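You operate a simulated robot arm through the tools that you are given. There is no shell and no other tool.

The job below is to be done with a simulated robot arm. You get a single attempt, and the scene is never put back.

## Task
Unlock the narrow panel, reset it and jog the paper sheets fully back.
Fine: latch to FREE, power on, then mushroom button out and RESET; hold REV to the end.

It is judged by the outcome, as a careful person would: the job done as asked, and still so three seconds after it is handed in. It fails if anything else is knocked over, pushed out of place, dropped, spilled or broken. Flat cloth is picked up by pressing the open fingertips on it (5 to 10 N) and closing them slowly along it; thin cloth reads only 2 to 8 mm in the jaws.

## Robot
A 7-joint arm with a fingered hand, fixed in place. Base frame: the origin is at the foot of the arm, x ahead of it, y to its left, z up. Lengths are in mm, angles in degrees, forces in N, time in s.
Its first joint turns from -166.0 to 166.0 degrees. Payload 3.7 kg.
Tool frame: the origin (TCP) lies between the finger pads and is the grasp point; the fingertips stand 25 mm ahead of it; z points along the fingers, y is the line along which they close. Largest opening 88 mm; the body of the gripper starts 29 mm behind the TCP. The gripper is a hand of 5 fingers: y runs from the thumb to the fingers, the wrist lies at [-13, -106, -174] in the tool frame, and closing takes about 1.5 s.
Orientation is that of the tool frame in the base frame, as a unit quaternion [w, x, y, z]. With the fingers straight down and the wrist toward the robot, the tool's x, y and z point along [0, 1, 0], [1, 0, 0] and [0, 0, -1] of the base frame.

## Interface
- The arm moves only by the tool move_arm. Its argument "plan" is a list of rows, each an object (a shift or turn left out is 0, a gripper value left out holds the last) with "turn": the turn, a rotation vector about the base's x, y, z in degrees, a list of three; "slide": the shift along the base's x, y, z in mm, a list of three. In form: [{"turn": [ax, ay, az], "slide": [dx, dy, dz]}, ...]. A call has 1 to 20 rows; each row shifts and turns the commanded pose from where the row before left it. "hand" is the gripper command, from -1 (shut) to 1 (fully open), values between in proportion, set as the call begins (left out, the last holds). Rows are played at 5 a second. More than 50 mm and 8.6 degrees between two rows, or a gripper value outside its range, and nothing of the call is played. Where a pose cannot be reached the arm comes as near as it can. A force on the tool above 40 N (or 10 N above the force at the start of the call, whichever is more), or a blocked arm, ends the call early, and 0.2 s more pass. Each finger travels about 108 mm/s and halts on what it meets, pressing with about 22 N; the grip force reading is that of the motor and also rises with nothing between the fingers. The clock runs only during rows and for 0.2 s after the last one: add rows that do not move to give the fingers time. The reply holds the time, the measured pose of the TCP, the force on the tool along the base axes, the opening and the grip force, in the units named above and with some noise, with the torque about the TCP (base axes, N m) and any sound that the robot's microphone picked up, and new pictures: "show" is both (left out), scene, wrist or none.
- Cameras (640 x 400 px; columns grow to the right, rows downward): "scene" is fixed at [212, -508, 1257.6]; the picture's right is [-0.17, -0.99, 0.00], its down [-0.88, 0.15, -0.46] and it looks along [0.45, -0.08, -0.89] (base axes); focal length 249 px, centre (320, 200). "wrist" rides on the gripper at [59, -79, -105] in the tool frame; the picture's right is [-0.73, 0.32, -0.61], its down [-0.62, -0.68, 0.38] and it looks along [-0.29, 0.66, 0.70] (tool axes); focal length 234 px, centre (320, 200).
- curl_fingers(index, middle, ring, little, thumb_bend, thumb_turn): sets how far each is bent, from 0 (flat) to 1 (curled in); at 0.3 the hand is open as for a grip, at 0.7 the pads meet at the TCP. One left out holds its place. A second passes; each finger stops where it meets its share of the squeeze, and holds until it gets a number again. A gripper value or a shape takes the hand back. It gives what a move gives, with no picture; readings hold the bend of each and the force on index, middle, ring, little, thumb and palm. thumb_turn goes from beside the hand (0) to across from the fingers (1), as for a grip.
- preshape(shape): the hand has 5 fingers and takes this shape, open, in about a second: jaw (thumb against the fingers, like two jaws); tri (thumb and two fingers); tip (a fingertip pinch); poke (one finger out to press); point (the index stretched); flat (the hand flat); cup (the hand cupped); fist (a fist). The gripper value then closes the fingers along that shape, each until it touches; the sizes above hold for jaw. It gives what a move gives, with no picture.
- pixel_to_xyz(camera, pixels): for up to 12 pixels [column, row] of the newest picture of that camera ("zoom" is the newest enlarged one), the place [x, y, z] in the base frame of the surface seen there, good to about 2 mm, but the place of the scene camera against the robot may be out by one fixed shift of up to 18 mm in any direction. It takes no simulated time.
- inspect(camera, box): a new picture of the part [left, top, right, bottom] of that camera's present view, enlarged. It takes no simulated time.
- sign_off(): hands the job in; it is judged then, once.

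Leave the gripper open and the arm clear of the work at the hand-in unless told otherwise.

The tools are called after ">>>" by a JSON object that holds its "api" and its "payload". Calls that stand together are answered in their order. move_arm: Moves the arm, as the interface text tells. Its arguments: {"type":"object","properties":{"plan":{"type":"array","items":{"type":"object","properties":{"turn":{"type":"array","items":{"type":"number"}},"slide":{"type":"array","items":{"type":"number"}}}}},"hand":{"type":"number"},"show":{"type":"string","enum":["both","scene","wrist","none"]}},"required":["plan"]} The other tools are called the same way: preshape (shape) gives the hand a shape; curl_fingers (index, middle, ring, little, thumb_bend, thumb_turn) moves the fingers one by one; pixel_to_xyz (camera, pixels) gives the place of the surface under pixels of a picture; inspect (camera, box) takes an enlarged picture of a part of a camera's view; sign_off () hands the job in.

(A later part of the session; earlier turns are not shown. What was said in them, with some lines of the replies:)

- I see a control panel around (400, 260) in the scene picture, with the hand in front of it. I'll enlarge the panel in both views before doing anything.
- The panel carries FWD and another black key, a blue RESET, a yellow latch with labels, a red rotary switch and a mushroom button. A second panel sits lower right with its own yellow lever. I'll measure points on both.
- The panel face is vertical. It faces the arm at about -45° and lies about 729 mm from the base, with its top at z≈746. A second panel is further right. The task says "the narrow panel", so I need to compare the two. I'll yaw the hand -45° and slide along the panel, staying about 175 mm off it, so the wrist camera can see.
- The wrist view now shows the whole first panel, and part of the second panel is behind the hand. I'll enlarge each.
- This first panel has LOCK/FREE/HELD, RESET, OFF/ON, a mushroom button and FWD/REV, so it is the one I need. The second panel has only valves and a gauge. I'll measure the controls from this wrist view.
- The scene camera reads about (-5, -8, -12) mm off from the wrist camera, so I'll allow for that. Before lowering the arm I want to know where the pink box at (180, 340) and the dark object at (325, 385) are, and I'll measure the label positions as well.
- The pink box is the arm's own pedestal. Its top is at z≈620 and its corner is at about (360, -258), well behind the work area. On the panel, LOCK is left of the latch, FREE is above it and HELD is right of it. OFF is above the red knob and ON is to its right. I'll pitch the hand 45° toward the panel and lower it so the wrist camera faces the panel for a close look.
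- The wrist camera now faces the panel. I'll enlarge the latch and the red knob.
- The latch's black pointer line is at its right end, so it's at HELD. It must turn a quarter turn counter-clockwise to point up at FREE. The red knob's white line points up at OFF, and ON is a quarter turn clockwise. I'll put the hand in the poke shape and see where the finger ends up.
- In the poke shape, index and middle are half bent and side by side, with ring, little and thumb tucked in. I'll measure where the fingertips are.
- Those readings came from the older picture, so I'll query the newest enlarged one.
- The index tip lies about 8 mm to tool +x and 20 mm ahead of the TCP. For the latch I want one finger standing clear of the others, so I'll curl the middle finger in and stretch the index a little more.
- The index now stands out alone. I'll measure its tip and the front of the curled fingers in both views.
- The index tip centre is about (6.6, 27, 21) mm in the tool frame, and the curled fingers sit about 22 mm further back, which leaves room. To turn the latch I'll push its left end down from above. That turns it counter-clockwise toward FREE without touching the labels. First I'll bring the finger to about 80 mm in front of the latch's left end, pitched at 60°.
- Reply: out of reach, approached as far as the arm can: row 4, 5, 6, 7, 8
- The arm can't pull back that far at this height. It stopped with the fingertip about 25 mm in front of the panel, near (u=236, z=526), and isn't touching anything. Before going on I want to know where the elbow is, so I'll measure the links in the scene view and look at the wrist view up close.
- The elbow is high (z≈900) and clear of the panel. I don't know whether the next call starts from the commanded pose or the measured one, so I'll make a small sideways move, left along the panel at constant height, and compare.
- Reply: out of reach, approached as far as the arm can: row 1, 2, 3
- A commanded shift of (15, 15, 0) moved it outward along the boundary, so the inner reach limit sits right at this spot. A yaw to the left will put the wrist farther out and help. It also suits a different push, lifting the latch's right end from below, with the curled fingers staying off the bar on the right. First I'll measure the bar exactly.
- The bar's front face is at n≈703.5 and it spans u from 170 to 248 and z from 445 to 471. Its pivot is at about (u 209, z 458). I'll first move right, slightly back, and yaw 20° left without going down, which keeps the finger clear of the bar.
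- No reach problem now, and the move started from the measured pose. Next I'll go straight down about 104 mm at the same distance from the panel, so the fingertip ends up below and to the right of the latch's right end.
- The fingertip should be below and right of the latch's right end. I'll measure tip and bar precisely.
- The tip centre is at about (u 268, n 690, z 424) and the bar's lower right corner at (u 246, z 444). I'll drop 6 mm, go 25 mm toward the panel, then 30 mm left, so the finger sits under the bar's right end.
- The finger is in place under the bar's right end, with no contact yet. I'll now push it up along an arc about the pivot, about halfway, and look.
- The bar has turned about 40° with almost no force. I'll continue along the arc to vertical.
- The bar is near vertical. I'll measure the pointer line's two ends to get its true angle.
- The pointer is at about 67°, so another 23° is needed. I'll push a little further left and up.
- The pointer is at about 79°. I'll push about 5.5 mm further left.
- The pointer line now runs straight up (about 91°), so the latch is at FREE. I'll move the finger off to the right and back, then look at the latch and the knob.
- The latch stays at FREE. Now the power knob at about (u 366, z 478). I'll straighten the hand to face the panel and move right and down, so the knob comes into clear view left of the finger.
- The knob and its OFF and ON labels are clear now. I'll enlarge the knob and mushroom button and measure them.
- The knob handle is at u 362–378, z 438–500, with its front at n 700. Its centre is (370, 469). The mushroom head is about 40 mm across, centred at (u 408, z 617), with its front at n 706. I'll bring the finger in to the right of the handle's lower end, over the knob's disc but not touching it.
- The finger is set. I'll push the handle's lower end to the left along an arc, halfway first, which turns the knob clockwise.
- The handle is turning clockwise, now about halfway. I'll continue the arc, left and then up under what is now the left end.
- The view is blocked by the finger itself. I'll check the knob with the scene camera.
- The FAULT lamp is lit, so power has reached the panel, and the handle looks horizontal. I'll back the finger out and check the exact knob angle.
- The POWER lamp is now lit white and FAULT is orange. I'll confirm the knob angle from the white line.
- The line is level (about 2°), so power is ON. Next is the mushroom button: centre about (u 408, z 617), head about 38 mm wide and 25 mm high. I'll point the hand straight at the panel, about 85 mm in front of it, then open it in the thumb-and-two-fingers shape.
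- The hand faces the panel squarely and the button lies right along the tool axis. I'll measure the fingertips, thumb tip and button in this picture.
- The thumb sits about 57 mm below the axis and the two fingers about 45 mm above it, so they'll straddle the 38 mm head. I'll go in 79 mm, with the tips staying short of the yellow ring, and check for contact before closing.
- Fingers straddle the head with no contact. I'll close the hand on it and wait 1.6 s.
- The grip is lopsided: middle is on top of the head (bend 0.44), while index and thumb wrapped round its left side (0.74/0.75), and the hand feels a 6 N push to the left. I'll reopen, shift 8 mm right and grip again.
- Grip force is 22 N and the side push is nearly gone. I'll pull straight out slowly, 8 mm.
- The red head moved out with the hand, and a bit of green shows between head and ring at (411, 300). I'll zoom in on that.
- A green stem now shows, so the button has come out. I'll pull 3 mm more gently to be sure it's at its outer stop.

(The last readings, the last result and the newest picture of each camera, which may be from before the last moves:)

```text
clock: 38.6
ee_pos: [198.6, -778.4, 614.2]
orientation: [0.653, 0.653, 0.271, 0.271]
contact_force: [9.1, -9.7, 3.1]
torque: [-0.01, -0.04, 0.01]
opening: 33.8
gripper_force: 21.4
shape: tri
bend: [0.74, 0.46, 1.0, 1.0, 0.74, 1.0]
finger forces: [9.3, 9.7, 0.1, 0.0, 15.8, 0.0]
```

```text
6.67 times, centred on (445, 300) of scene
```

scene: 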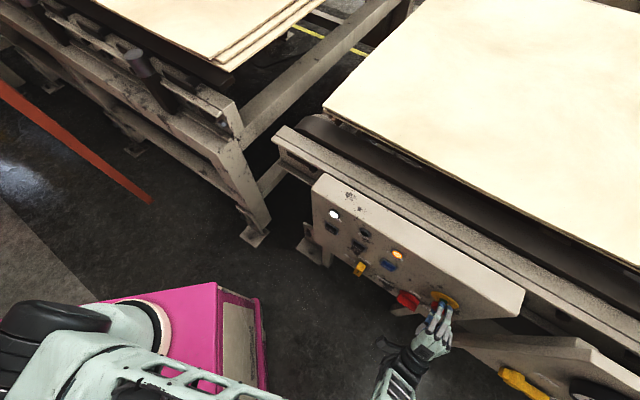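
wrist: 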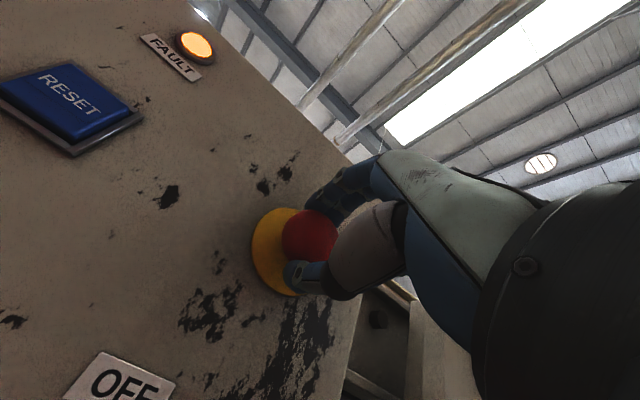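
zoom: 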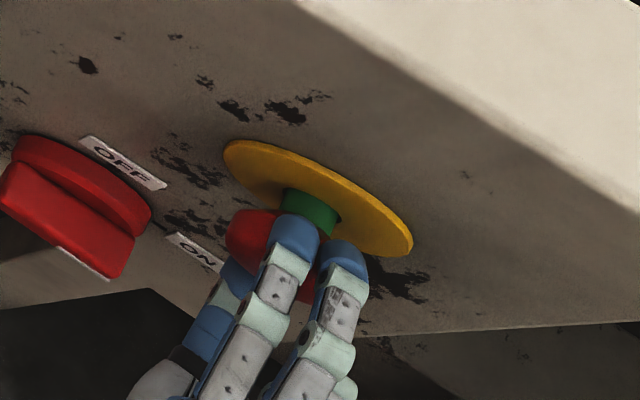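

Resistance rose to 13 N, so the button is at its stop, fully out. I'll open the hand and then back straight away.

>>> {"api": "move_arm", "payload": {"plan": [{}, {}, {}, {}, {}, {}, {}, {"slide": [-10, 10, 0]}, {"slide": [-14, 14, 0]}, {"slide": [-14, 14, 0]}, {"slide": [-14, 14, 0]}, {}], "hand": 1}}

>>> {"api": "inspect", "payload": {"camera": "scene", "box": [310, 190, 510, 340]}}

>>> {"api": "inspect", "payload": {"camera": "wrist", "box": [180, 160, 340, 330]}}

```text
clock: 41.2
ee_pos: [146.4, -725.6, 615.9]
orientation: [0.653, 0.654, 0.27, 0.27]
contact_force: [-1.5, 0.0, -0.5]
torque: [0.03, 0.0, 0.01]
opening: 87.7
gripper_force: 0.0
shape: tri
bend: [0.3, 0.3, 0.99, 0.99, 0.3, 0.98]
finger forces: [0.0, 0.1, 0.0, 0.1, 0.0, 0.1]
```

scene: 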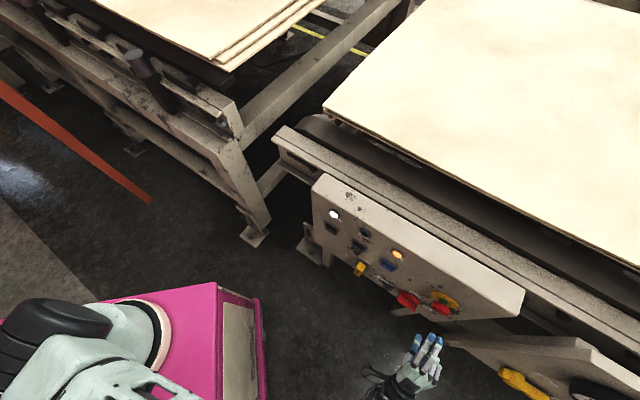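
wrist: 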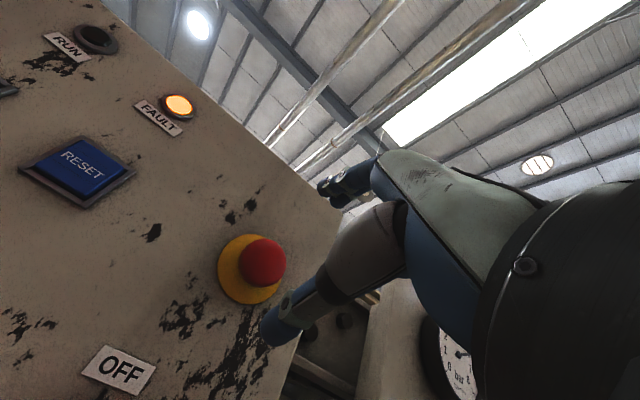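

```text
2.67 times, centred on (410, 265) of scene
```

zoom: 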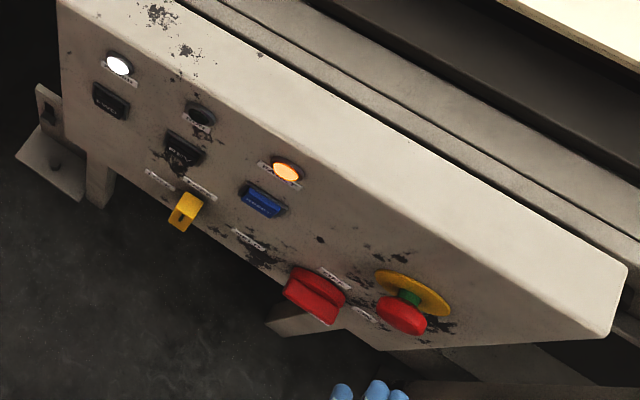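

```text
2.35 times, centred on (260, 245) of wrist
```

zoom: 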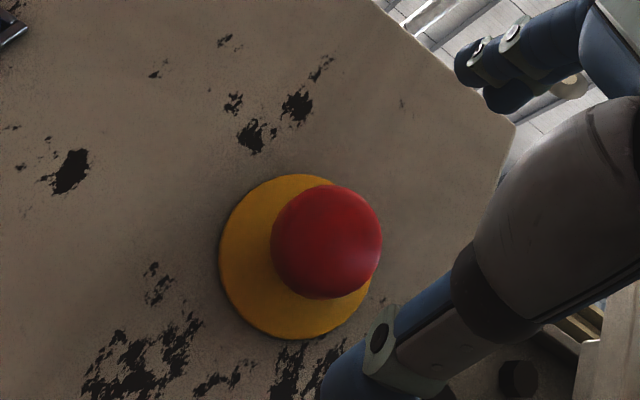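

The mushroom button stays out with its green stem showing. POWER is lit and FAULT is still on, waiting for RESET. I'll make the single pressing finger again and move in front of RESET (u 259, z 614), stopping about 35 mm short.

>>> {"api": "curl_fingers", "payload": {"index": 0.5, "middle": 1.0, "ring": 1.0, "little": 1.0, "thumb_bend": 1.0, "thumb_turn": 1.0}}

>>> {"api": "move_arm", "payload": {"plan": [{"slide": [22, 11.9, -4.8]}, {"slide": [22, 11.9, -4.8]}, {"slide": [22, 11.9, -4.8]}, {"slide": [22, 11.9, -4.8]}, {"slide": [22, 11.9, -4.8]}, {"slide": [22, 11.9, -4.8]}, {}]}}

>>> {"api": "inspect", "payload": {"camera": "wrist", "box": [180, 100, 420, 300]}}

>>> {"api": "inspect", "payload": {"camera": "scene", "box": [330, 220, 480, 340]}}

```text
clock: 42.2
ee_pos: [147.2, -726.3, 615.3]
orientation: [0.653, 0.653, 0.271, 0.271]
contact_force: [0.0, -0.6, 0.7]
torque: [-0.02, 0.0, -0.02]
opening: 11.0
gripper_force: 0.0
shape: fingers
bend: [0.45, 1.0, 1.0, 1.0, 0.93, 1.0]
finger forces: [0.0, 0.0, 0.0, 0.1, 0.0, 0.0]
```

```text
clock: 43.8
ee_pos: [233.7, -745.1, 606.4]
orientation: [0.652, 0.654, 0.27, 0.272]
contact_force: [0.0, -0.6, 0.8]
torque: [0.01, -0.01, 0.01]
opening: 11.4
gripper_force: 0.0
shape: fingers
bend: [0.44, 1.0, 1.0, 1.0, 0.93, 1.0]
finger forces: [0.1, 0.0, 0.0, 0.0, 0.0, 0.0]
out of reach, approached as far as the arm can: row 2, 3, 4, 5, 6
```

scene: 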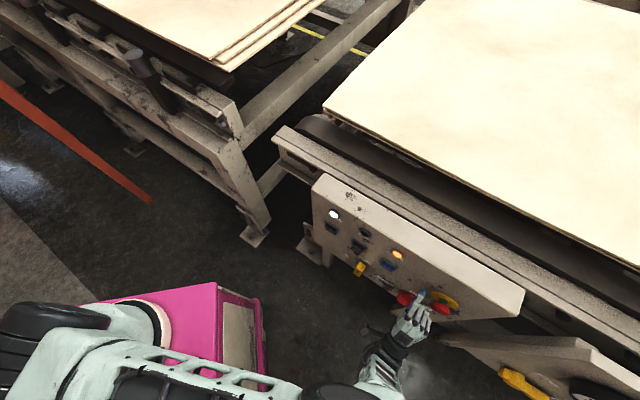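
wrist: 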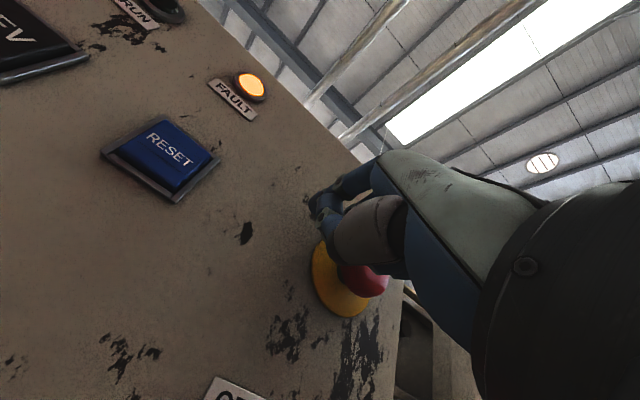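

```text
2.00 times, centred on (300, 200) of wrist
```

zoom: 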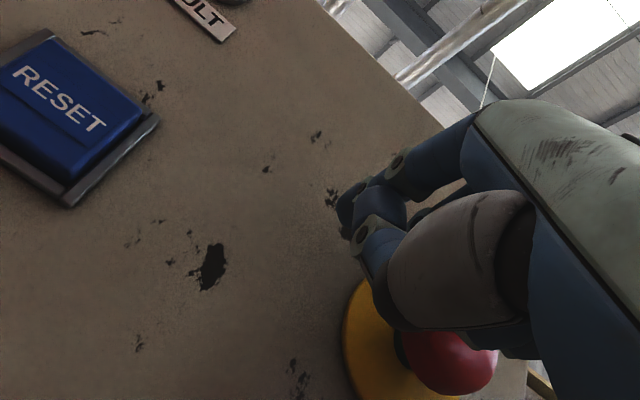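

```text
3.33 times, centred on (405, 280) of scene
```

zoom: 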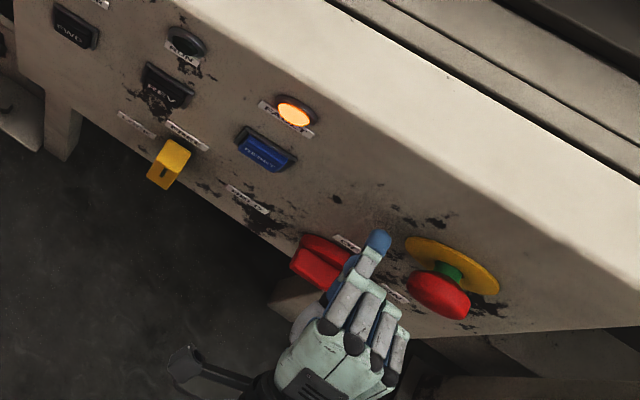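

With the hand level the arm again ran into its inner limit. It slid toward the panel and stopped at u 362, n 692, with the tip about 13 mm off the panel and the mushroom just to the right. Nothing was touched. I'll carefully tilt the fingers back down in small steps, which frees the arm, while easing left and away from the panel.

>>> {"api": "move_arm", "payload": {"plan": [{"turn": [3.0, 3.0, 0]}, {"turn": [3.0, 3.0, 0], "slide": [0.7, 2.1, 0]}, {"turn": [3.0, 3.0, 0], "slide": [0.7, 3.5, 0]}, {}]}}

>>> {"api": "inspect", "payload": {"camera": "scene", "box": [370, 250, 490, 340]}}

```text
clock: 44.8
ee_pos: [236.8, -739.4, 604.6]
orientation: [0.576, 0.722, 0.299, 0.239]
contact_force: [-0.4, -0.5, 0.4]
torque: [-0.02, -0.02, 0.01]
opening: 11.4
gripper_force: 0.2
shape: fingers
bend: [0.44, 1.0, 1.0, 1.0, 0.93, 1.0]
finger forces: [0.0, 0.0, 0.0, 0.1, 0.1, 0.0]
```

scene: 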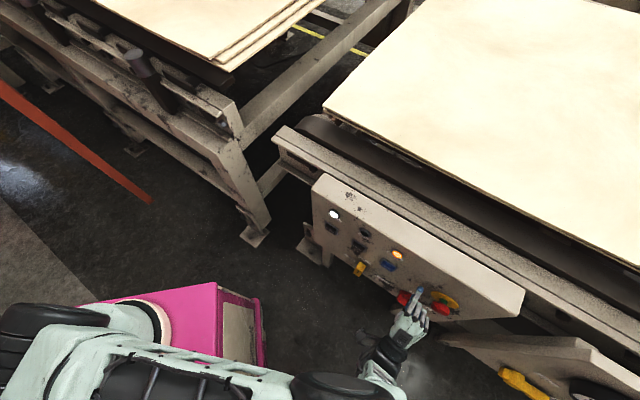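
wrist: 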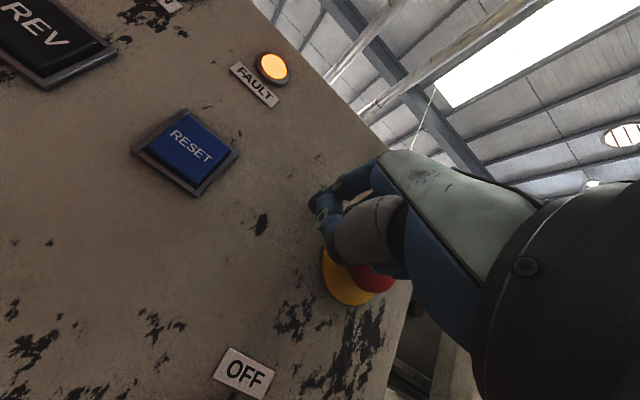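

```text
4.44 times, centred on (430, 295) of scene
```

zoom: 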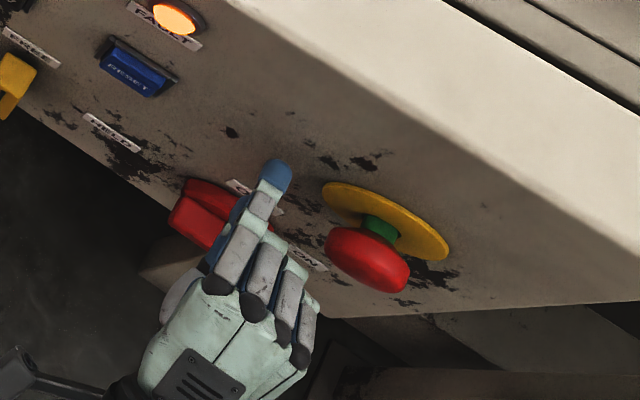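

Now the hand is reachable again at about 77° pitch, with clear gaps. I'll back off, go on to 60° pitch and move left in front of RESET.

>>> {"api": "move_arm", "payload": {"plan": [{"turn": [3.0, 3.0, 0], "slide": [-5.7, 5.7, 0]}, {"turn": [3.0, 3.0, 0], "slide": [-5.7, 5.7, 0]}, {"turn": [3.0, 3.0, 0], "slide": [-2, 9, 0]}, {"turn": [3.0, 3.0, 0], "slide": [12, 14, 0]}, {"slide": [14, 14, 0]}, {"slide": [14, 14, 0]}, {"slide": [14, 14, 0]}, {}]}}

>>> {"api": "inspect", "payload": {"camera": "wrist", "box": [180, 100, 420, 300]}}

```text
clock: 46.6
ee_pos: [280.4, -663.8, 604.9]
orientation: [0.464, 0.799, 0.331, 0.192]
contact_force: [0.6, -0.4, -0.5]
torque: [-0.02, 0.01, -0.02]
opening: 11.3
gripper_force: 0.0
shape: fingers
bend: [0.44, 1.0, 1.0, 1.0, 0.93, 1.0]
finger forces: [0.0, 0.0, 0.0, 0.1, 0.0, 0.0]
```

scene: 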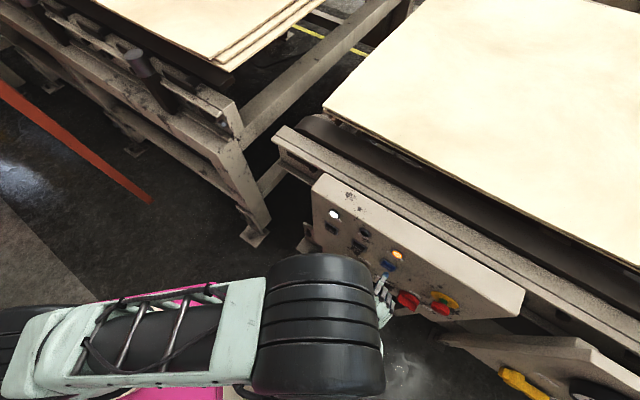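
wrist: 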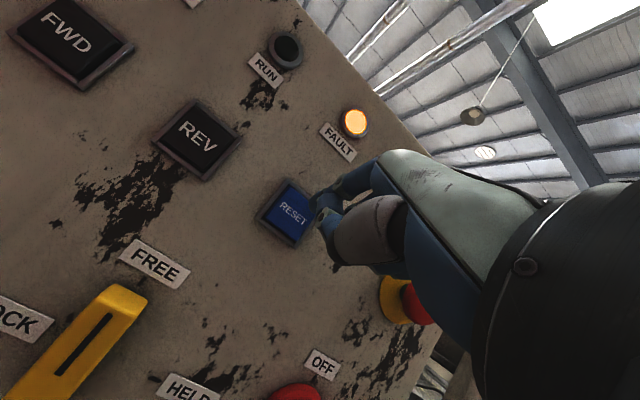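

```text
2.00 times, centred on (300, 200) of wrist
```

zoom: 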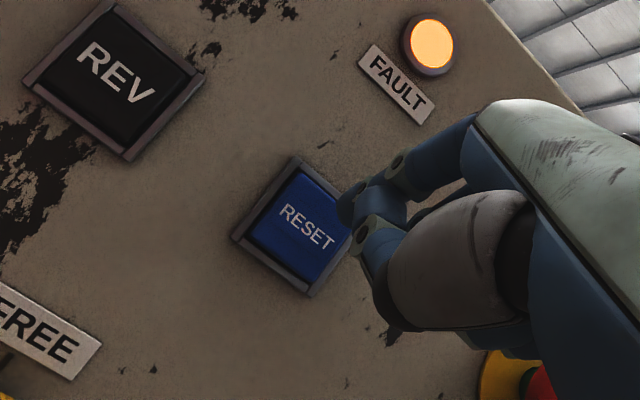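

The finger is near RESET's upper right. I'll measure the index tip, thumb and RESET centre in this enlarged view.

>>> {"api": "pixel_to_xyz", "payload": {"camera": "zoom", "pixels": [[345, 205], [355, 195], [350, 222], [365, 225], [360, 245], [295, 225], [250, 240], [300, 175], [305, 275], [345, 240], [113, 85], [430, 45]]}}

>>> {"api": "inspect", "payload": {"camera": "scene", "box": [350, 240, 440, 310]}}

>>> {"api": "pixel_to_xyz", "payload": {"camera": "zoom", "pixels": [[240, 240], [235, 260], [215, 270], [245, 290], [270, 200], [290, 180], [230, 225], [250, 255]]}}

```text
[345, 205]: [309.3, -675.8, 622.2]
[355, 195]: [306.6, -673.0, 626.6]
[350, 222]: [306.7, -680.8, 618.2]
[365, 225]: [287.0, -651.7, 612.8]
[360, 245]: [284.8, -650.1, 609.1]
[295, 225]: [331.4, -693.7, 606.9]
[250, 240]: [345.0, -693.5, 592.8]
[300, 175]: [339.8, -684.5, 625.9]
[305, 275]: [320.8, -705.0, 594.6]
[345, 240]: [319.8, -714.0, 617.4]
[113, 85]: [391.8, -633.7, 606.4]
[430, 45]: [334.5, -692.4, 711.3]
```

```text
5.71 times, centred on (395, 275) of scene
```

zoom: 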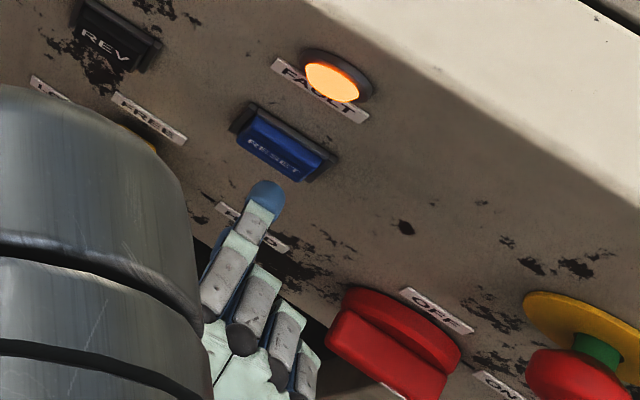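

```text
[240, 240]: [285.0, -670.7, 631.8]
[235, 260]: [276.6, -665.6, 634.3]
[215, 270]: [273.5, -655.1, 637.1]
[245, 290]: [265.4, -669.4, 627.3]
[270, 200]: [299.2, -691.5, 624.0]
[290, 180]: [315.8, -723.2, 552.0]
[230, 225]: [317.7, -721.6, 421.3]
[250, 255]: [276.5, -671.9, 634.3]
```

The tip centre is about (u 266, n 699, z 625) and RESET's centre is (258.5, 725, 611). I'll shift onto it and go to about 6 mm short.

>>> {"api": "move_arm", "payload": {"plan": [{"slide": [8.3, -3, -7]}, {"slide": [8.3, -3, -7]}, {}], "show": "wrist"}}

>>> {"api": "inspect", "payload": {"camera": "wrist", "box": [220, 120, 420, 290]}}

>>> {"api": "inspect", "payload": {"camera": "scene", "box": [350, 240, 440, 310]}}

```text
clock: 47.4
ee_pos: [294.9, -669.1, 590.5]
orientation: [0.464, 0.799, 0.33, 0.191]
contact_force: [-0.1, -0.1, 0.3]
torque: [-0.01, -0.01, -0.05]
opening: 11.5
gripper_force: 0.1
shape: fingers
bend: [0.44, 1.0, 1.0, 1.0, 0.93, 1.0]
finger forces: [0.1, 0.0, 0.0, 0.0, 0.0, 0.0]
```

wrist: 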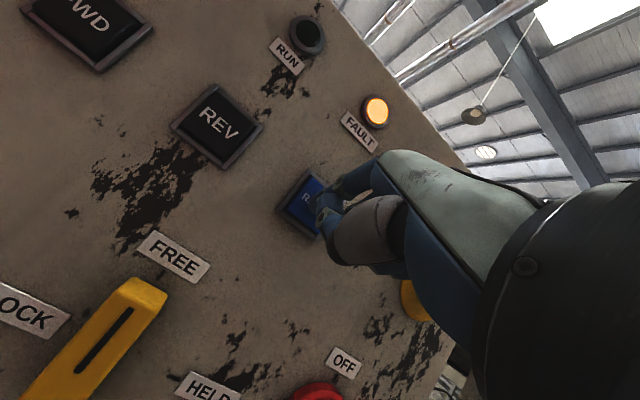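

```text
2.35 times, centred on (320, 205) of wrist
```

zoom: 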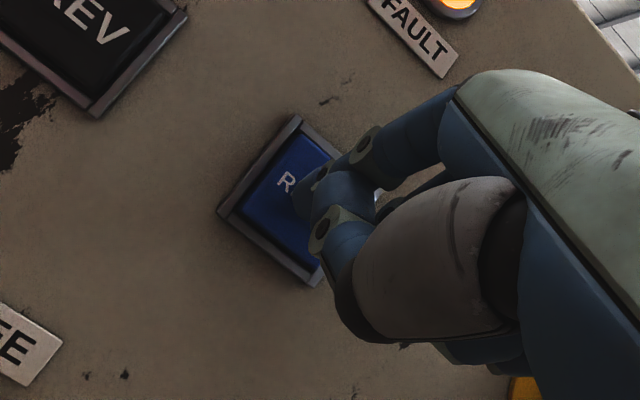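

```text
5.71 times, centred on (395, 275) of scene
```

zoom: 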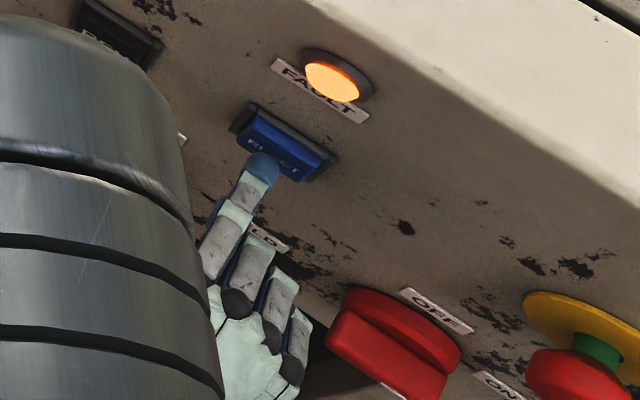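

The finger is centred on RESET. I'll press slowly, 2 mm per step, up to 14 mm.

>>> {"api": "move_arm", "payload": {"plan": [{"slide": [1.41, -1.41, 0]}, {"slide": [1.41, -1.41, 0]}, {"slide": [1.41, -1.41, 0]}, {"slide": [1.41, -1.41, 0]}, {"slide": [1.41, -1.41, 0]}, {"slide": [1.41, -1.41, 0]}, {"slide": [1.41, -1.41, 0]}, {}], "show": "wrist"}}

>>> {"api": "inspect", "payload": {"camera": "scene", "box": [320, 210, 440, 310]}}

```text
clock: 49.2
ee_pos: [301.6, -677.6, 590.2]
orientation: [0.463, 0.8, 0.33, 0.191]
contact_force: [-11.5, 9.6, -4.7]
torque: [0.03, 0.09, 0.04]
opening: 7.9
gripper_force: 5.4
shape: fingers
bend: [0.49, 1.0, 1.0, 1.0, 0.93, 1.0]
finger forces: [12.0, 0.0, 0.0, 0.1, 0.1, 0.0]
heard: click
stopped in row 8: the force on the tool passed its limit at 41 N (the readings are from after the stop); the commanded pose is now the measured one
```

wrist: 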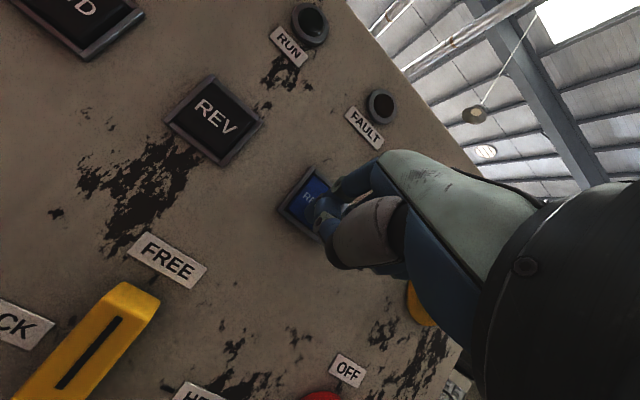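

```text
4.00 times, centred on (380, 260) of scene
```

zoom: 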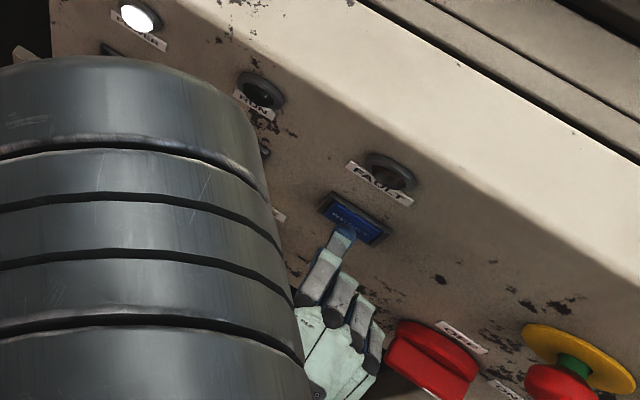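

A click was heard and the FAULT lamp went out, so the reset worked. I'll release RESET, back off, then yaw 20° left and move in front of REV (u 171, z 611).

>>> {"api": "move_arm", "payload": {"plan": [{"slide": [-7, 7, 0]}, {"slide": [-7, 7, 0]}, {"turn": [0, 0, 4], "slide": [11.7, 10.6, 0]}, {"turn": [0, 0, 4], "slide": [11.7, 10.6, 0]}, {"turn": [0, 0, 4], "slide": [11.7, 10.6, 0]}, {"turn": [0, 0, 4], "slide": [11.7, 10.6, 0]}, {"turn": [0, 0, 4], "slide": [11.7, 10.6, 0]}, {}]}}

>>> {"api": "inspect", "payload": {"camera": "wrist", "box": [180, 80, 420, 290]}}

```text
clock: 51.0
ee_pos: [347.2, -614.2, 593.5]
orientation: [0.421, 0.73, 0.465, 0.272]
contact_force: [0.1, -0.4, 0.7]
torque: [0.03, 0.0, -0.02]
opening: 12.0
gripper_force: 0.0
shape: fingers
bend: [0.44, 1.0, 1.0, 1.0, 0.93, 1.0]
finger forces: [0.1, 0.0, 0.1, 0.0, 0.0, 0.0]
```

scene: 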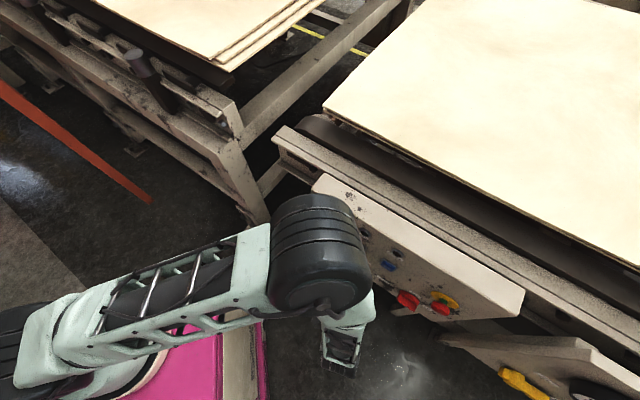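
wrist: 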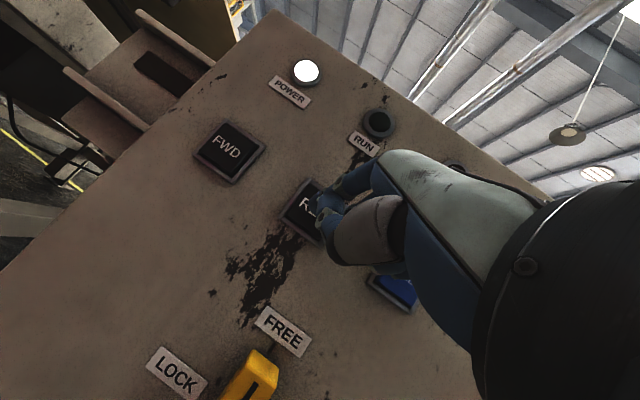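

```text
1.90 times, centred on (300, 185) of wrist
```

zoom: 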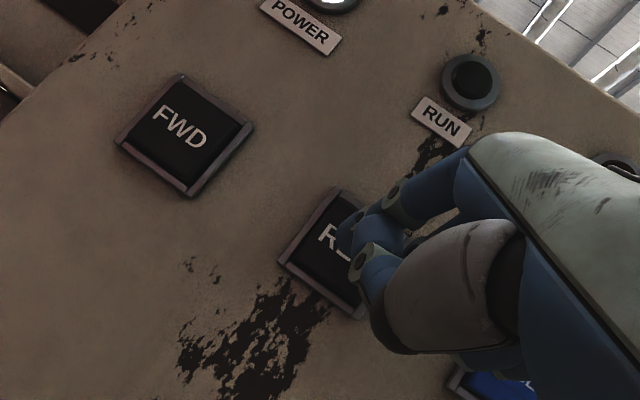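

I'm in front of REV. I'll check the tip against REV's centre and note where the sheet corner is now, at about (325, 108) in the scene.

>>> {"api": "pixel_to_xyz", "payload": {"camera": "zoom", "pixels": [[343, 238], [352, 245], [358, 228], [362, 262], [325, 255], [340, 190], [280, 250], [362, 310], [300, 270], [180, 135]]}}

>>> {"api": "inspect", "payload": {"camera": "scene", "box": [260, 0, 640, 240]}}

>>> {"api": "pixel_to_xyz", "payload": {"camera": "scene", "pixels": [[326, 107], [345, 80], [400, 10], [340, 112], [500, 190], [630, 262], [330, 115], [560, 60]]}}

```text
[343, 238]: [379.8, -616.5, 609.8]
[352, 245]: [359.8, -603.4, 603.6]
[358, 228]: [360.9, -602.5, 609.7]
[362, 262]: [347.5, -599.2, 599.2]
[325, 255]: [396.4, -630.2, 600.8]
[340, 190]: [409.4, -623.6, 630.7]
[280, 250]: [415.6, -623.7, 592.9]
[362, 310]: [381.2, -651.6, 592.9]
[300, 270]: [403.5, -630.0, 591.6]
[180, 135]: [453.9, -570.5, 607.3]
```

```text
1.67 times, centred on (450, 120) of scene
```

zoom: 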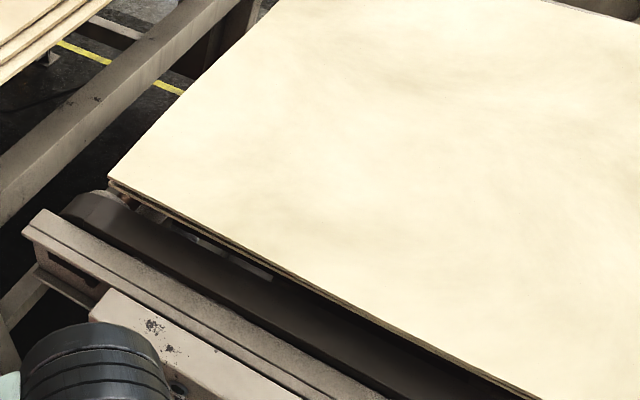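

```text
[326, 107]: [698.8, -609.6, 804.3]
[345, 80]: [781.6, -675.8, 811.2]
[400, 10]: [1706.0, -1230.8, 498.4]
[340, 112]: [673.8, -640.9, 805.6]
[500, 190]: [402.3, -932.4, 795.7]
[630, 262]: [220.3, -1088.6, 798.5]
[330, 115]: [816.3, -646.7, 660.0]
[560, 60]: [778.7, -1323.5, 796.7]
```

The tip is centred on REV, about 13 mm away. I'll approach in small steps until it starts to press.

>>> {"api": "move_arm", "payload": {"plan": [{"slide": [1.41, -1.41, 0]}, {"slide": [1.41, -1.41, 0]}, {"slide": [1.41, -1.41, 0]}, {"slide": [1.41, -1.41, 0]}, {"slide": [1.41, -1.41, 0]}, {"slide": [1.41, -1.41, 0]}, {"slide": [1.06, -1.06, 0]}], "show": "both"}}

```text
clock: 52.6
ee_pos: [358.7, -619.5, 590.5]
orientation: [0.424, 0.729, 0.464, 0.27]
contact_force: [-7.7, 4.8, 1.4]
torque: [-0.15, -0.22, 0.09]
opening: 11.6
gripper_force: 4.6
shape: fingers
bend: [0.44, 1.0, 1.0, 1.0, 0.93, 1.0]
finger forces: [9.1, 0.0, 0.1, 0.0, 0.1, 0.1]
heard: click
```

scene: 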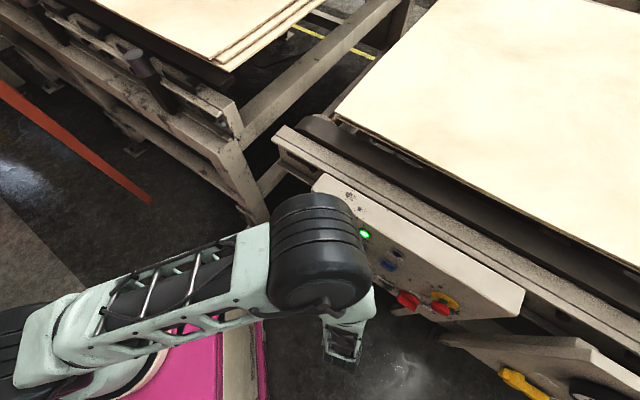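
wrist: 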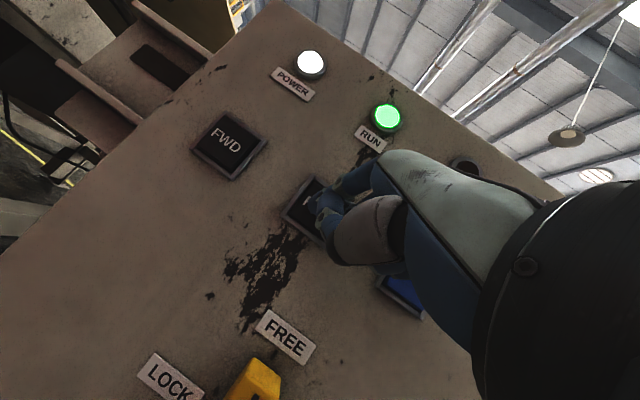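

A click was heard, RUN is green and the sheets have started moving right (corner from 325 to about 337). I'll hold REV still and watch.

>>> {"api": "move_arm", "payload": {"plan": [{}, {}, {}, {}, {}, {}, {}, {}, {}, {}, {}, {}, {}, {}, {}], "show": "both"}}

```text
clock: 55.8
ee_pos: [358.9, -619.7, 592.0]
orientation: [0.423, 0.73, 0.464, 0.269]
contact_force: [-7.6, 6.2, 1.0]
torque: [-0.14, -0.15, 0.08]
opening: 11.2
gripper_force: 4.8
shape: fingers
bend: [0.44, 1.0, 1.0, 1.0, 0.93, 1.0]
finger forces: [9.6, 0.0, 0.1, 0.0, 0.0, 0.0]
```

scene: 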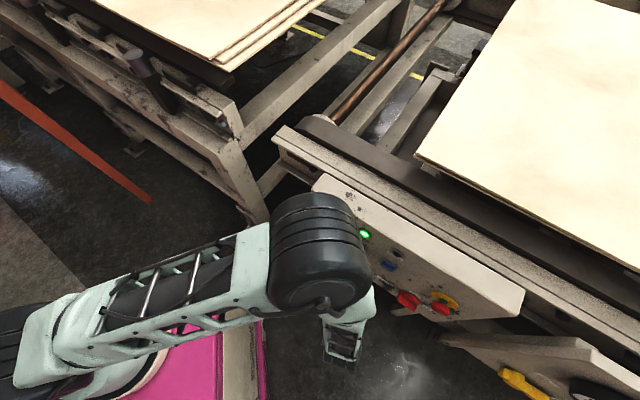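
wrist: 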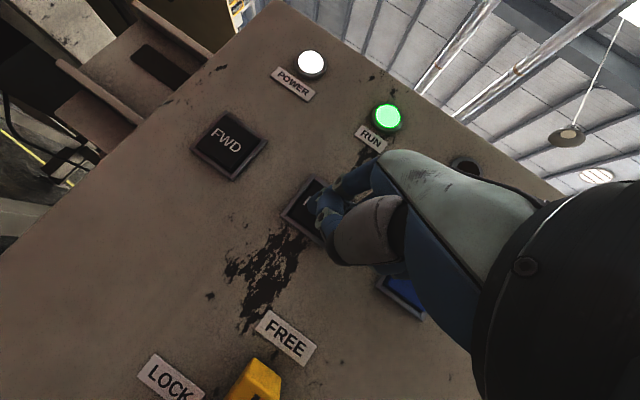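

The sheets are travelling right steadily (corner now at about 415) with RUN green and a steady 9–10 N on the finger. I'll keep holding.

>>> {"api": "move_arm", "payload": {"plan": [{}, {}, {}, {}, {}, {}, {}, {}, {}, {}, {}, {}, {}, {}, {}, {}, {}, {}, {}, {}], "show": "both"}}

```text
clock: 60.0
ee_pos: [359.6, -620.7, 591.3]
orientation: [0.424, 0.729, 0.464, 0.27]
contact_force: [-7.7, 6.0, 0.1]
torque: [-0.13, -0.19, 0.11]
opening: 11.5
gripper_force: 4.9
shape: fingers
bend: [0.44, 1.0, 1.0, 1.0, 0.93, 1.0]
finger forces: [9.6, 0.1, 0.1, 0.0, 0.0, 0.1]
```

scene: 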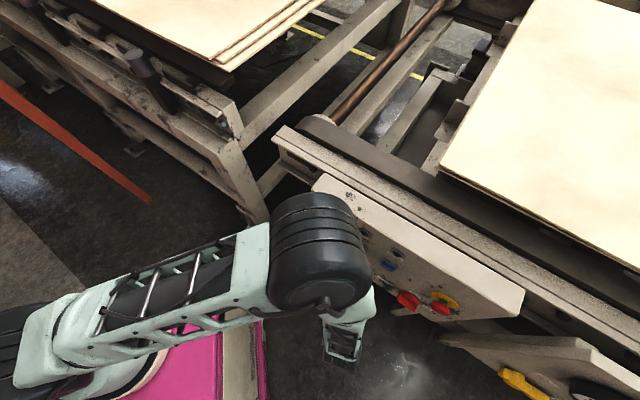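
wrist: 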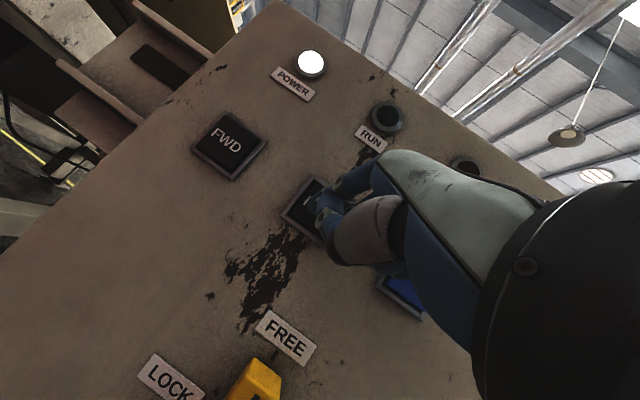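

RUN has gone out while REV is still pressed, and the sheets rest at about (440, 165), which looks like the end of travel. I'll record the corner and hold 2 s longer to confirm nothing moves.

>>> {"api": "pixel_to_xyz", "payload": {"camera": "scene", "pixels": [[445, 162], [442, 167], [470, 175], [480, 110]]}}

>>> {"api": "move_arm", "payload": {"plan": [{}, {}, {}, {}, {}, {}, {}, {}, {}, {}], "show": "both"}}

>>> {"api": "pixel_to_xyz", "payload": {"camera": "scene", "pixels": [[445, 162], [442, 167], [470, 175], [480, 110]]}}

>>> {"api": "inspect", "payload": {"camera": "scene", "box": [280, 80, 560, 320]}}

```text
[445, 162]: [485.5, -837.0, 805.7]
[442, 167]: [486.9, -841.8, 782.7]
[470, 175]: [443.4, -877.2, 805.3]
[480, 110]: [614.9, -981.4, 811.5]
```

```text
clock: 62.2
ee_pos: [357.5, -620.2, 591.6]
orientation: [0.424, 0.73, 0.463, 0.269]
contact_force: [-8.3, 6.3, 0.8]
torque: [-0.12, -0.19, 0.1]
opening: 11.4
gripper_force: 5.0
shape: fingers
bend: [0.44, 1.0, 1.0, 1.0, 0.93, 1.0]
finger forces: [9.6, 0.0, 0.0, 0.0, 0.0, 0.0]
```

scene: 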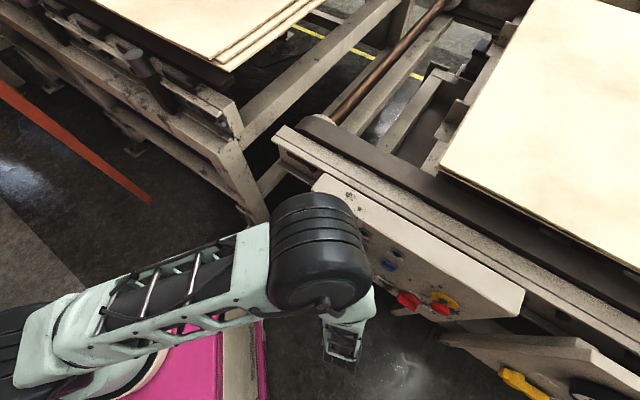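
wrist: 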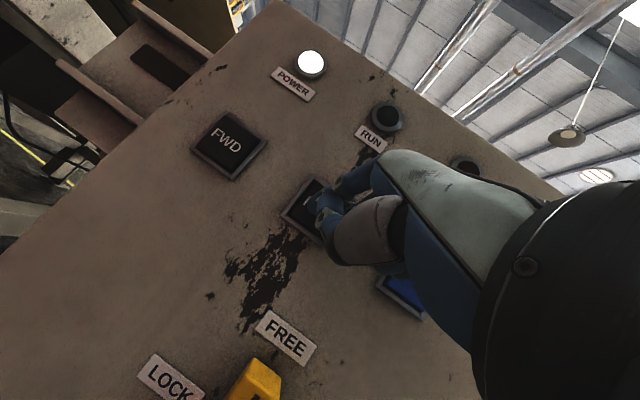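

```text
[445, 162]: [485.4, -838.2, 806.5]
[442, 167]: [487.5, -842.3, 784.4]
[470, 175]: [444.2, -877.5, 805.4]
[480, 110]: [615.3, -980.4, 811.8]
```

```text
1.67 times, centred on (420, 200) of scene
```

zoom: 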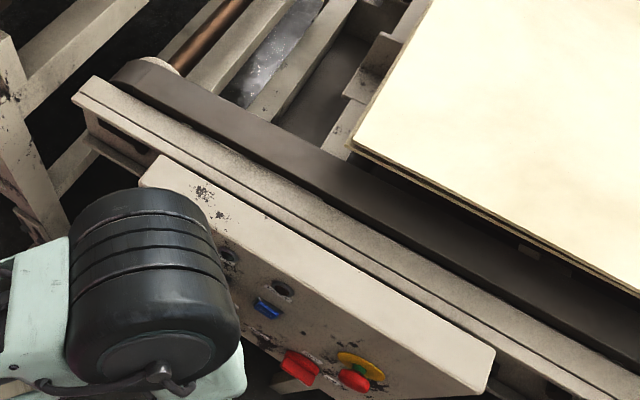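

The sheets haven't moved for over 2 s with REV still held, RUN is off and FAULT is dark. To rule out a half-released key, I'll press 1.5 mm deeper for a moment.

>>> {"api": "move_arm", "payload": {"plan": [{"slide": [0.5, -0.5, 0]}, {"slide": [0.5, -0.5, 0]}, {}, {}, {}, {}], "show": "both"}}

>>> {"api": "pixel_to_xyz", "payload": {"camera": "scene", "pixels": [[445, 162], [442, 167], [470, 175]]}}

```text
clock: 63.6
ee_pos: [360.1, -621.5, 591.9]
orientation: [0.424, 0.729, 0.464, 0.27]
contact_force: [-13.1, 9.1, 3.5]
torque: [-0.18, -0.32, 0.26]
opening: 11.4
gripper_force: 7.7
shape: fingers
bend: [0.45, 1.0, 1.0, 1.0, 0.93, 1.0]
finger forces: [15.6, 0.1, 0.0, 0.1, 0.1, 0.0]
```

scene: 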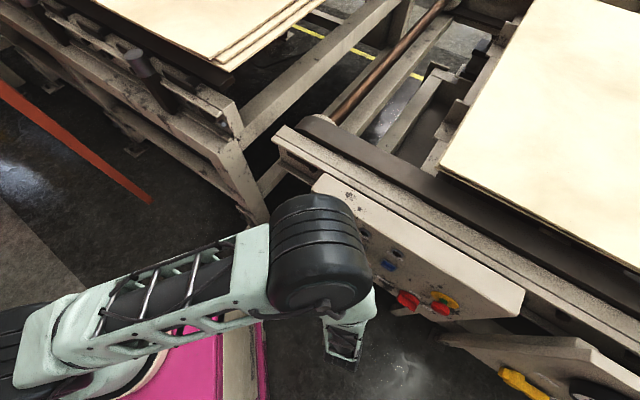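
wrist: 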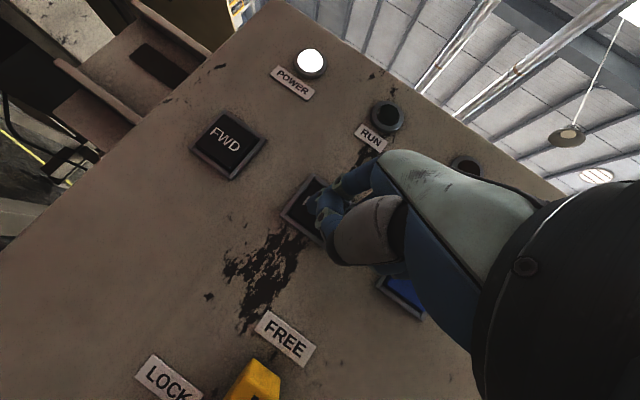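

```text
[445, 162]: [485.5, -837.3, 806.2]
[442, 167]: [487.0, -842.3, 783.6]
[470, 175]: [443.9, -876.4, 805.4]
```

Even pressed deeper, at 15 N, nothing moves, so the sheets are fully back. I'll release REV straight back, then retrace to the right and away from the panel.

>>> {"api": "move_arm", "payload": {"plan": [{"slide": [-3, 3, 0]}, {"slide": [-5, 4, 0]}, {"slide": [-5, 2, 0]}, {"turn": [0, 0, -4], "slide": [-11.7, -8, 0]}, {"turn": [0, 0, -4], "slide": [-11.7, -8, 0]}, {"turn": [0, 0, -4], "slide": [-14, -8, 5]}, {"turn": [0, 0, -4], "slide": [-14, -8, 10]}, {"turn": [0, 0, -4], "slide": [-14, -6, 10]}, {}]}}

>>> {"api": "inspect", "payload": {"camera": "wrist", "box": [0, 0, 400, 400]}}

```text
clock: 65.6
ee_pos: [279.0, -650.8, 616.4]
orientation: [0.465, 0.799, 0.33, 0.191]
contact_force: [0.3, -0.1, -0.7]
torque: [-0.03, -0.05, 0.0]
opening: 12.2
gripper_force: 0.0
shape: fingers
bend: [0.44, 1.0, 1.0, 1.0, 0.94, 1.0]
finger forces: [0.0, 0.0, 0.0, 0.0, 0.0, 0.0]
```

scene: 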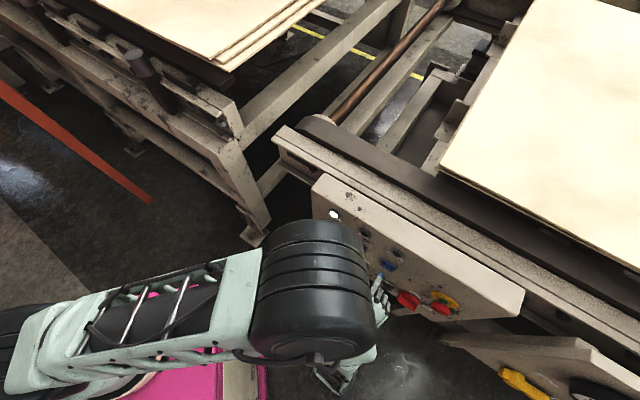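
wrist: 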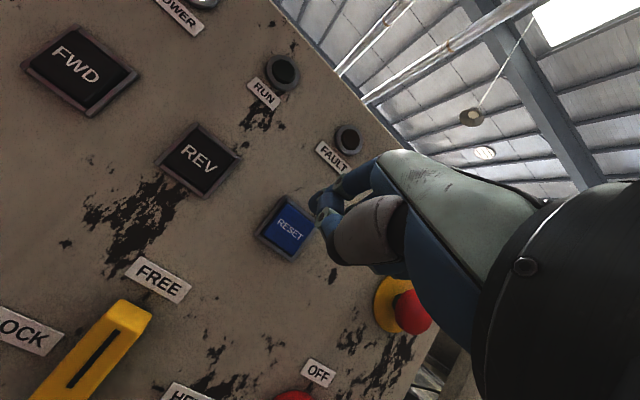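

```text
1.00 times, centred on (200, 200) of wrist (not enlarged: the box is as wide or as high as the picture)
```

zoom: 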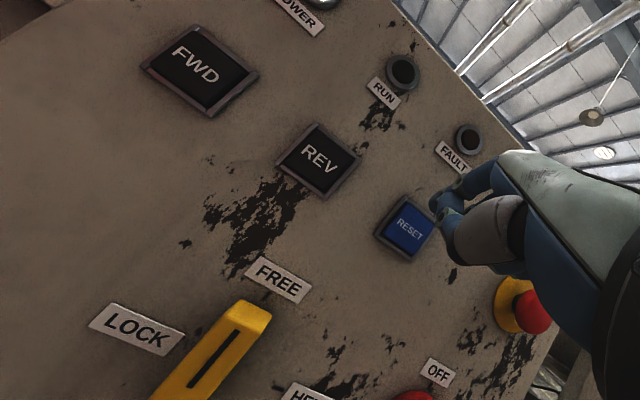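

REV is released and all the keys are back up. I'll pull away up and back to the earlier clear pose, then open the hand.

>>> {"api": "move_arm", "payload": {"plan": [{"turn": [1.77, 1.77, 0], "slide": [-16.5, 8.8, 10]}, {"turn": [1.77, 1.77, 0], "slide": [-16.5, 8.8, 10]}, {"turn": [1.77, 1.77, 0], "slide": [-16.5, 8.8, 10]}, {"turn": [1.77, 1.77, 0], "slide": [-16.5, 8.8, 10]}, {"turn": [1.77, 1.77, 0], "slide": [-16.5, 8.8, 10]}, {"turn": [1.77, 1.77, 0], "slide": [-16.5, 8.8, 10]}, {}], "show": "none"}}

>>> {"api": "preshape", "payload": {"shape": "jaw"}}

>>> {"api": "move_arm", "payload": {"plan": [{"turn": [5.3, 5.3, 0], "slide": [0, 0, 25]}, {"turn": [5.3, 5.3, 0], "slide": [0, 0, 25]}, {"turn": [5.3, 5.3, 0], "slide": [0, 0, 25]}, {"turn": [5.3, 5.3, 0], "slide": [0, 0, 25]}, {"turn": [5.3, 5.3, 0], "slide": [0, 0, 25]}, {"turn": [5.3, 5.3, 0], "slide": [0, 0, 25]}, {}], "hand": 1}}

>>> {"api": "inspect", "payload": {"camera": "scene", "box": [300, 160, 540, 330]}}

>>> {"api": "inspect", "payload": {"camera": "wrist", "box": [120, 0, 400, 270]}}

```text
clock: 67.2
ee_pos: [181.8, -598.1, 675.5]
orientation: [0.356, 0.853, 0.352, 0.146]
contact_force: [0.2, 0.5, 0.1]
torque: [0.03, 0.02, -0.01]
opening: 12.2
gripper_force: 0.0
shape: fingers
bend: [0.44, 1.0, 1.0, 1.0, 0.94, 1.0]
finger forces: [0.1, 0.0, 0.1, 0.1, 0.1, 0.0]
```

```text
clock: 68.1
ee_pos: [181.7, -598.0, 677.7]
orientation: [0.356, 0.853, 0.353, 0.147]
contact_force: [1.4, 0.6, 1.0]
torque: [0.0, 0.0, 0.01]
opening: 87.6
gripper_force: 0.1
shape: jaw
bend: [0.3, 0.3, 0.3, 0.3, 0.3, 0.98]
finger forces: [0.0, 0.0, 0.0, 0.0, 0.0, 0.0]
```

```text
clock: 69.7
ee_pos: [182.2, -598.8, 825.6]
orientation: [0.002, 0.924, 0.383, -0.001]
contact_force: [0.3, -1.3, 0.2]
torque: [-0.03, 0.01, 0.01]
opening: 87.4
gripper_force: 0.0
shape: jaw
bend: [0.3, 0.3, 0.3, 0.3, 0.3, 0.98]
finger forces: [0.1, 0.0, 0.0, 0.1, 0.0, 0.0]
```

scene: 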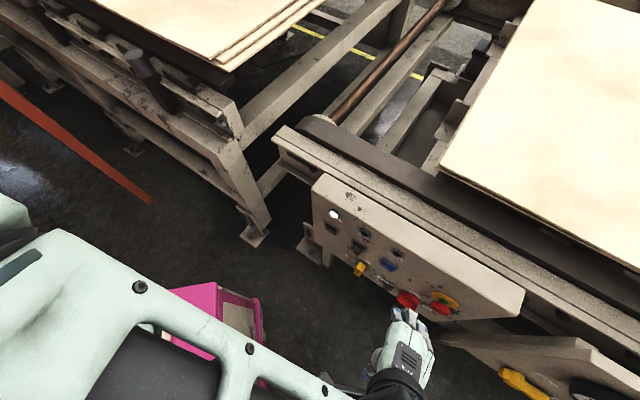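
wrist: 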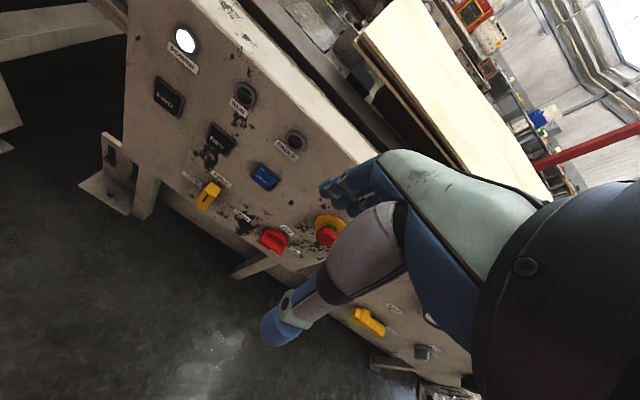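

```text
2.35 times, centred on (420, 245) of scene
```

zoom: 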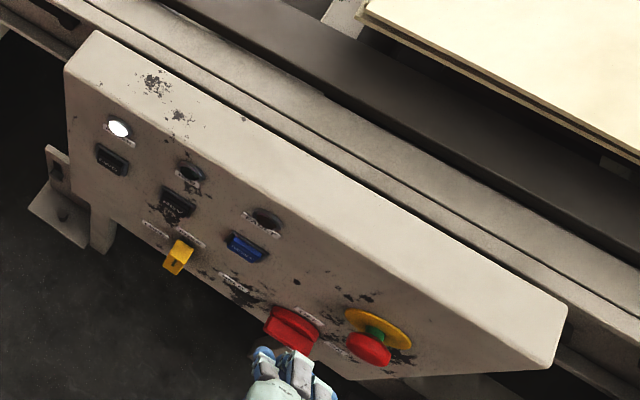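

```text
1.48 times, centred on (260, 135) of wrist
```

zoom: 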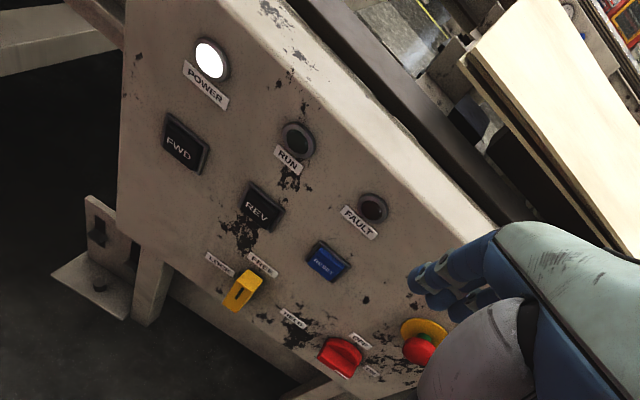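

The final check matches the request:
- Latch at FREE.
- Knob at ON, with POWER lit.
- Mushroom button out, green stem showing.
- FAULT out after the reset.
- Sheets at the end of their REV travel.

The arm is clear of the panel with the hand open, and nothing else has moved. I'll hand in the job.

>>> {"api": "sign_off", "payload": {}}

```text
The job is handed in.
```

The narrow panel is unlocked and reset, and the paper sheets are jogged fully back. I've handed the job in, but no verdict has come back yet.

1. **Latch:** turned from HELD to FREE; its pointer is straight up.
2. **Power:** knob turned to ON. The POWER lamp lit, and FAULT came on with it.
3. **Mushroom button:** pulled out to its stop, and it stayed out.
4. **RESET:** pressed until it clicked, and the FAULT lamp went out.
5. **REV:** held until the sheets stopped and the RUN lamp went out. About 2 s more, and then a deeper press, moved nothing further.

Twice the arm reached its inner limit and drifted toward the panel. It touched nothing either time. The arm is now clear of the panel with the hand open, and I saw nothing else knocked or out of place.
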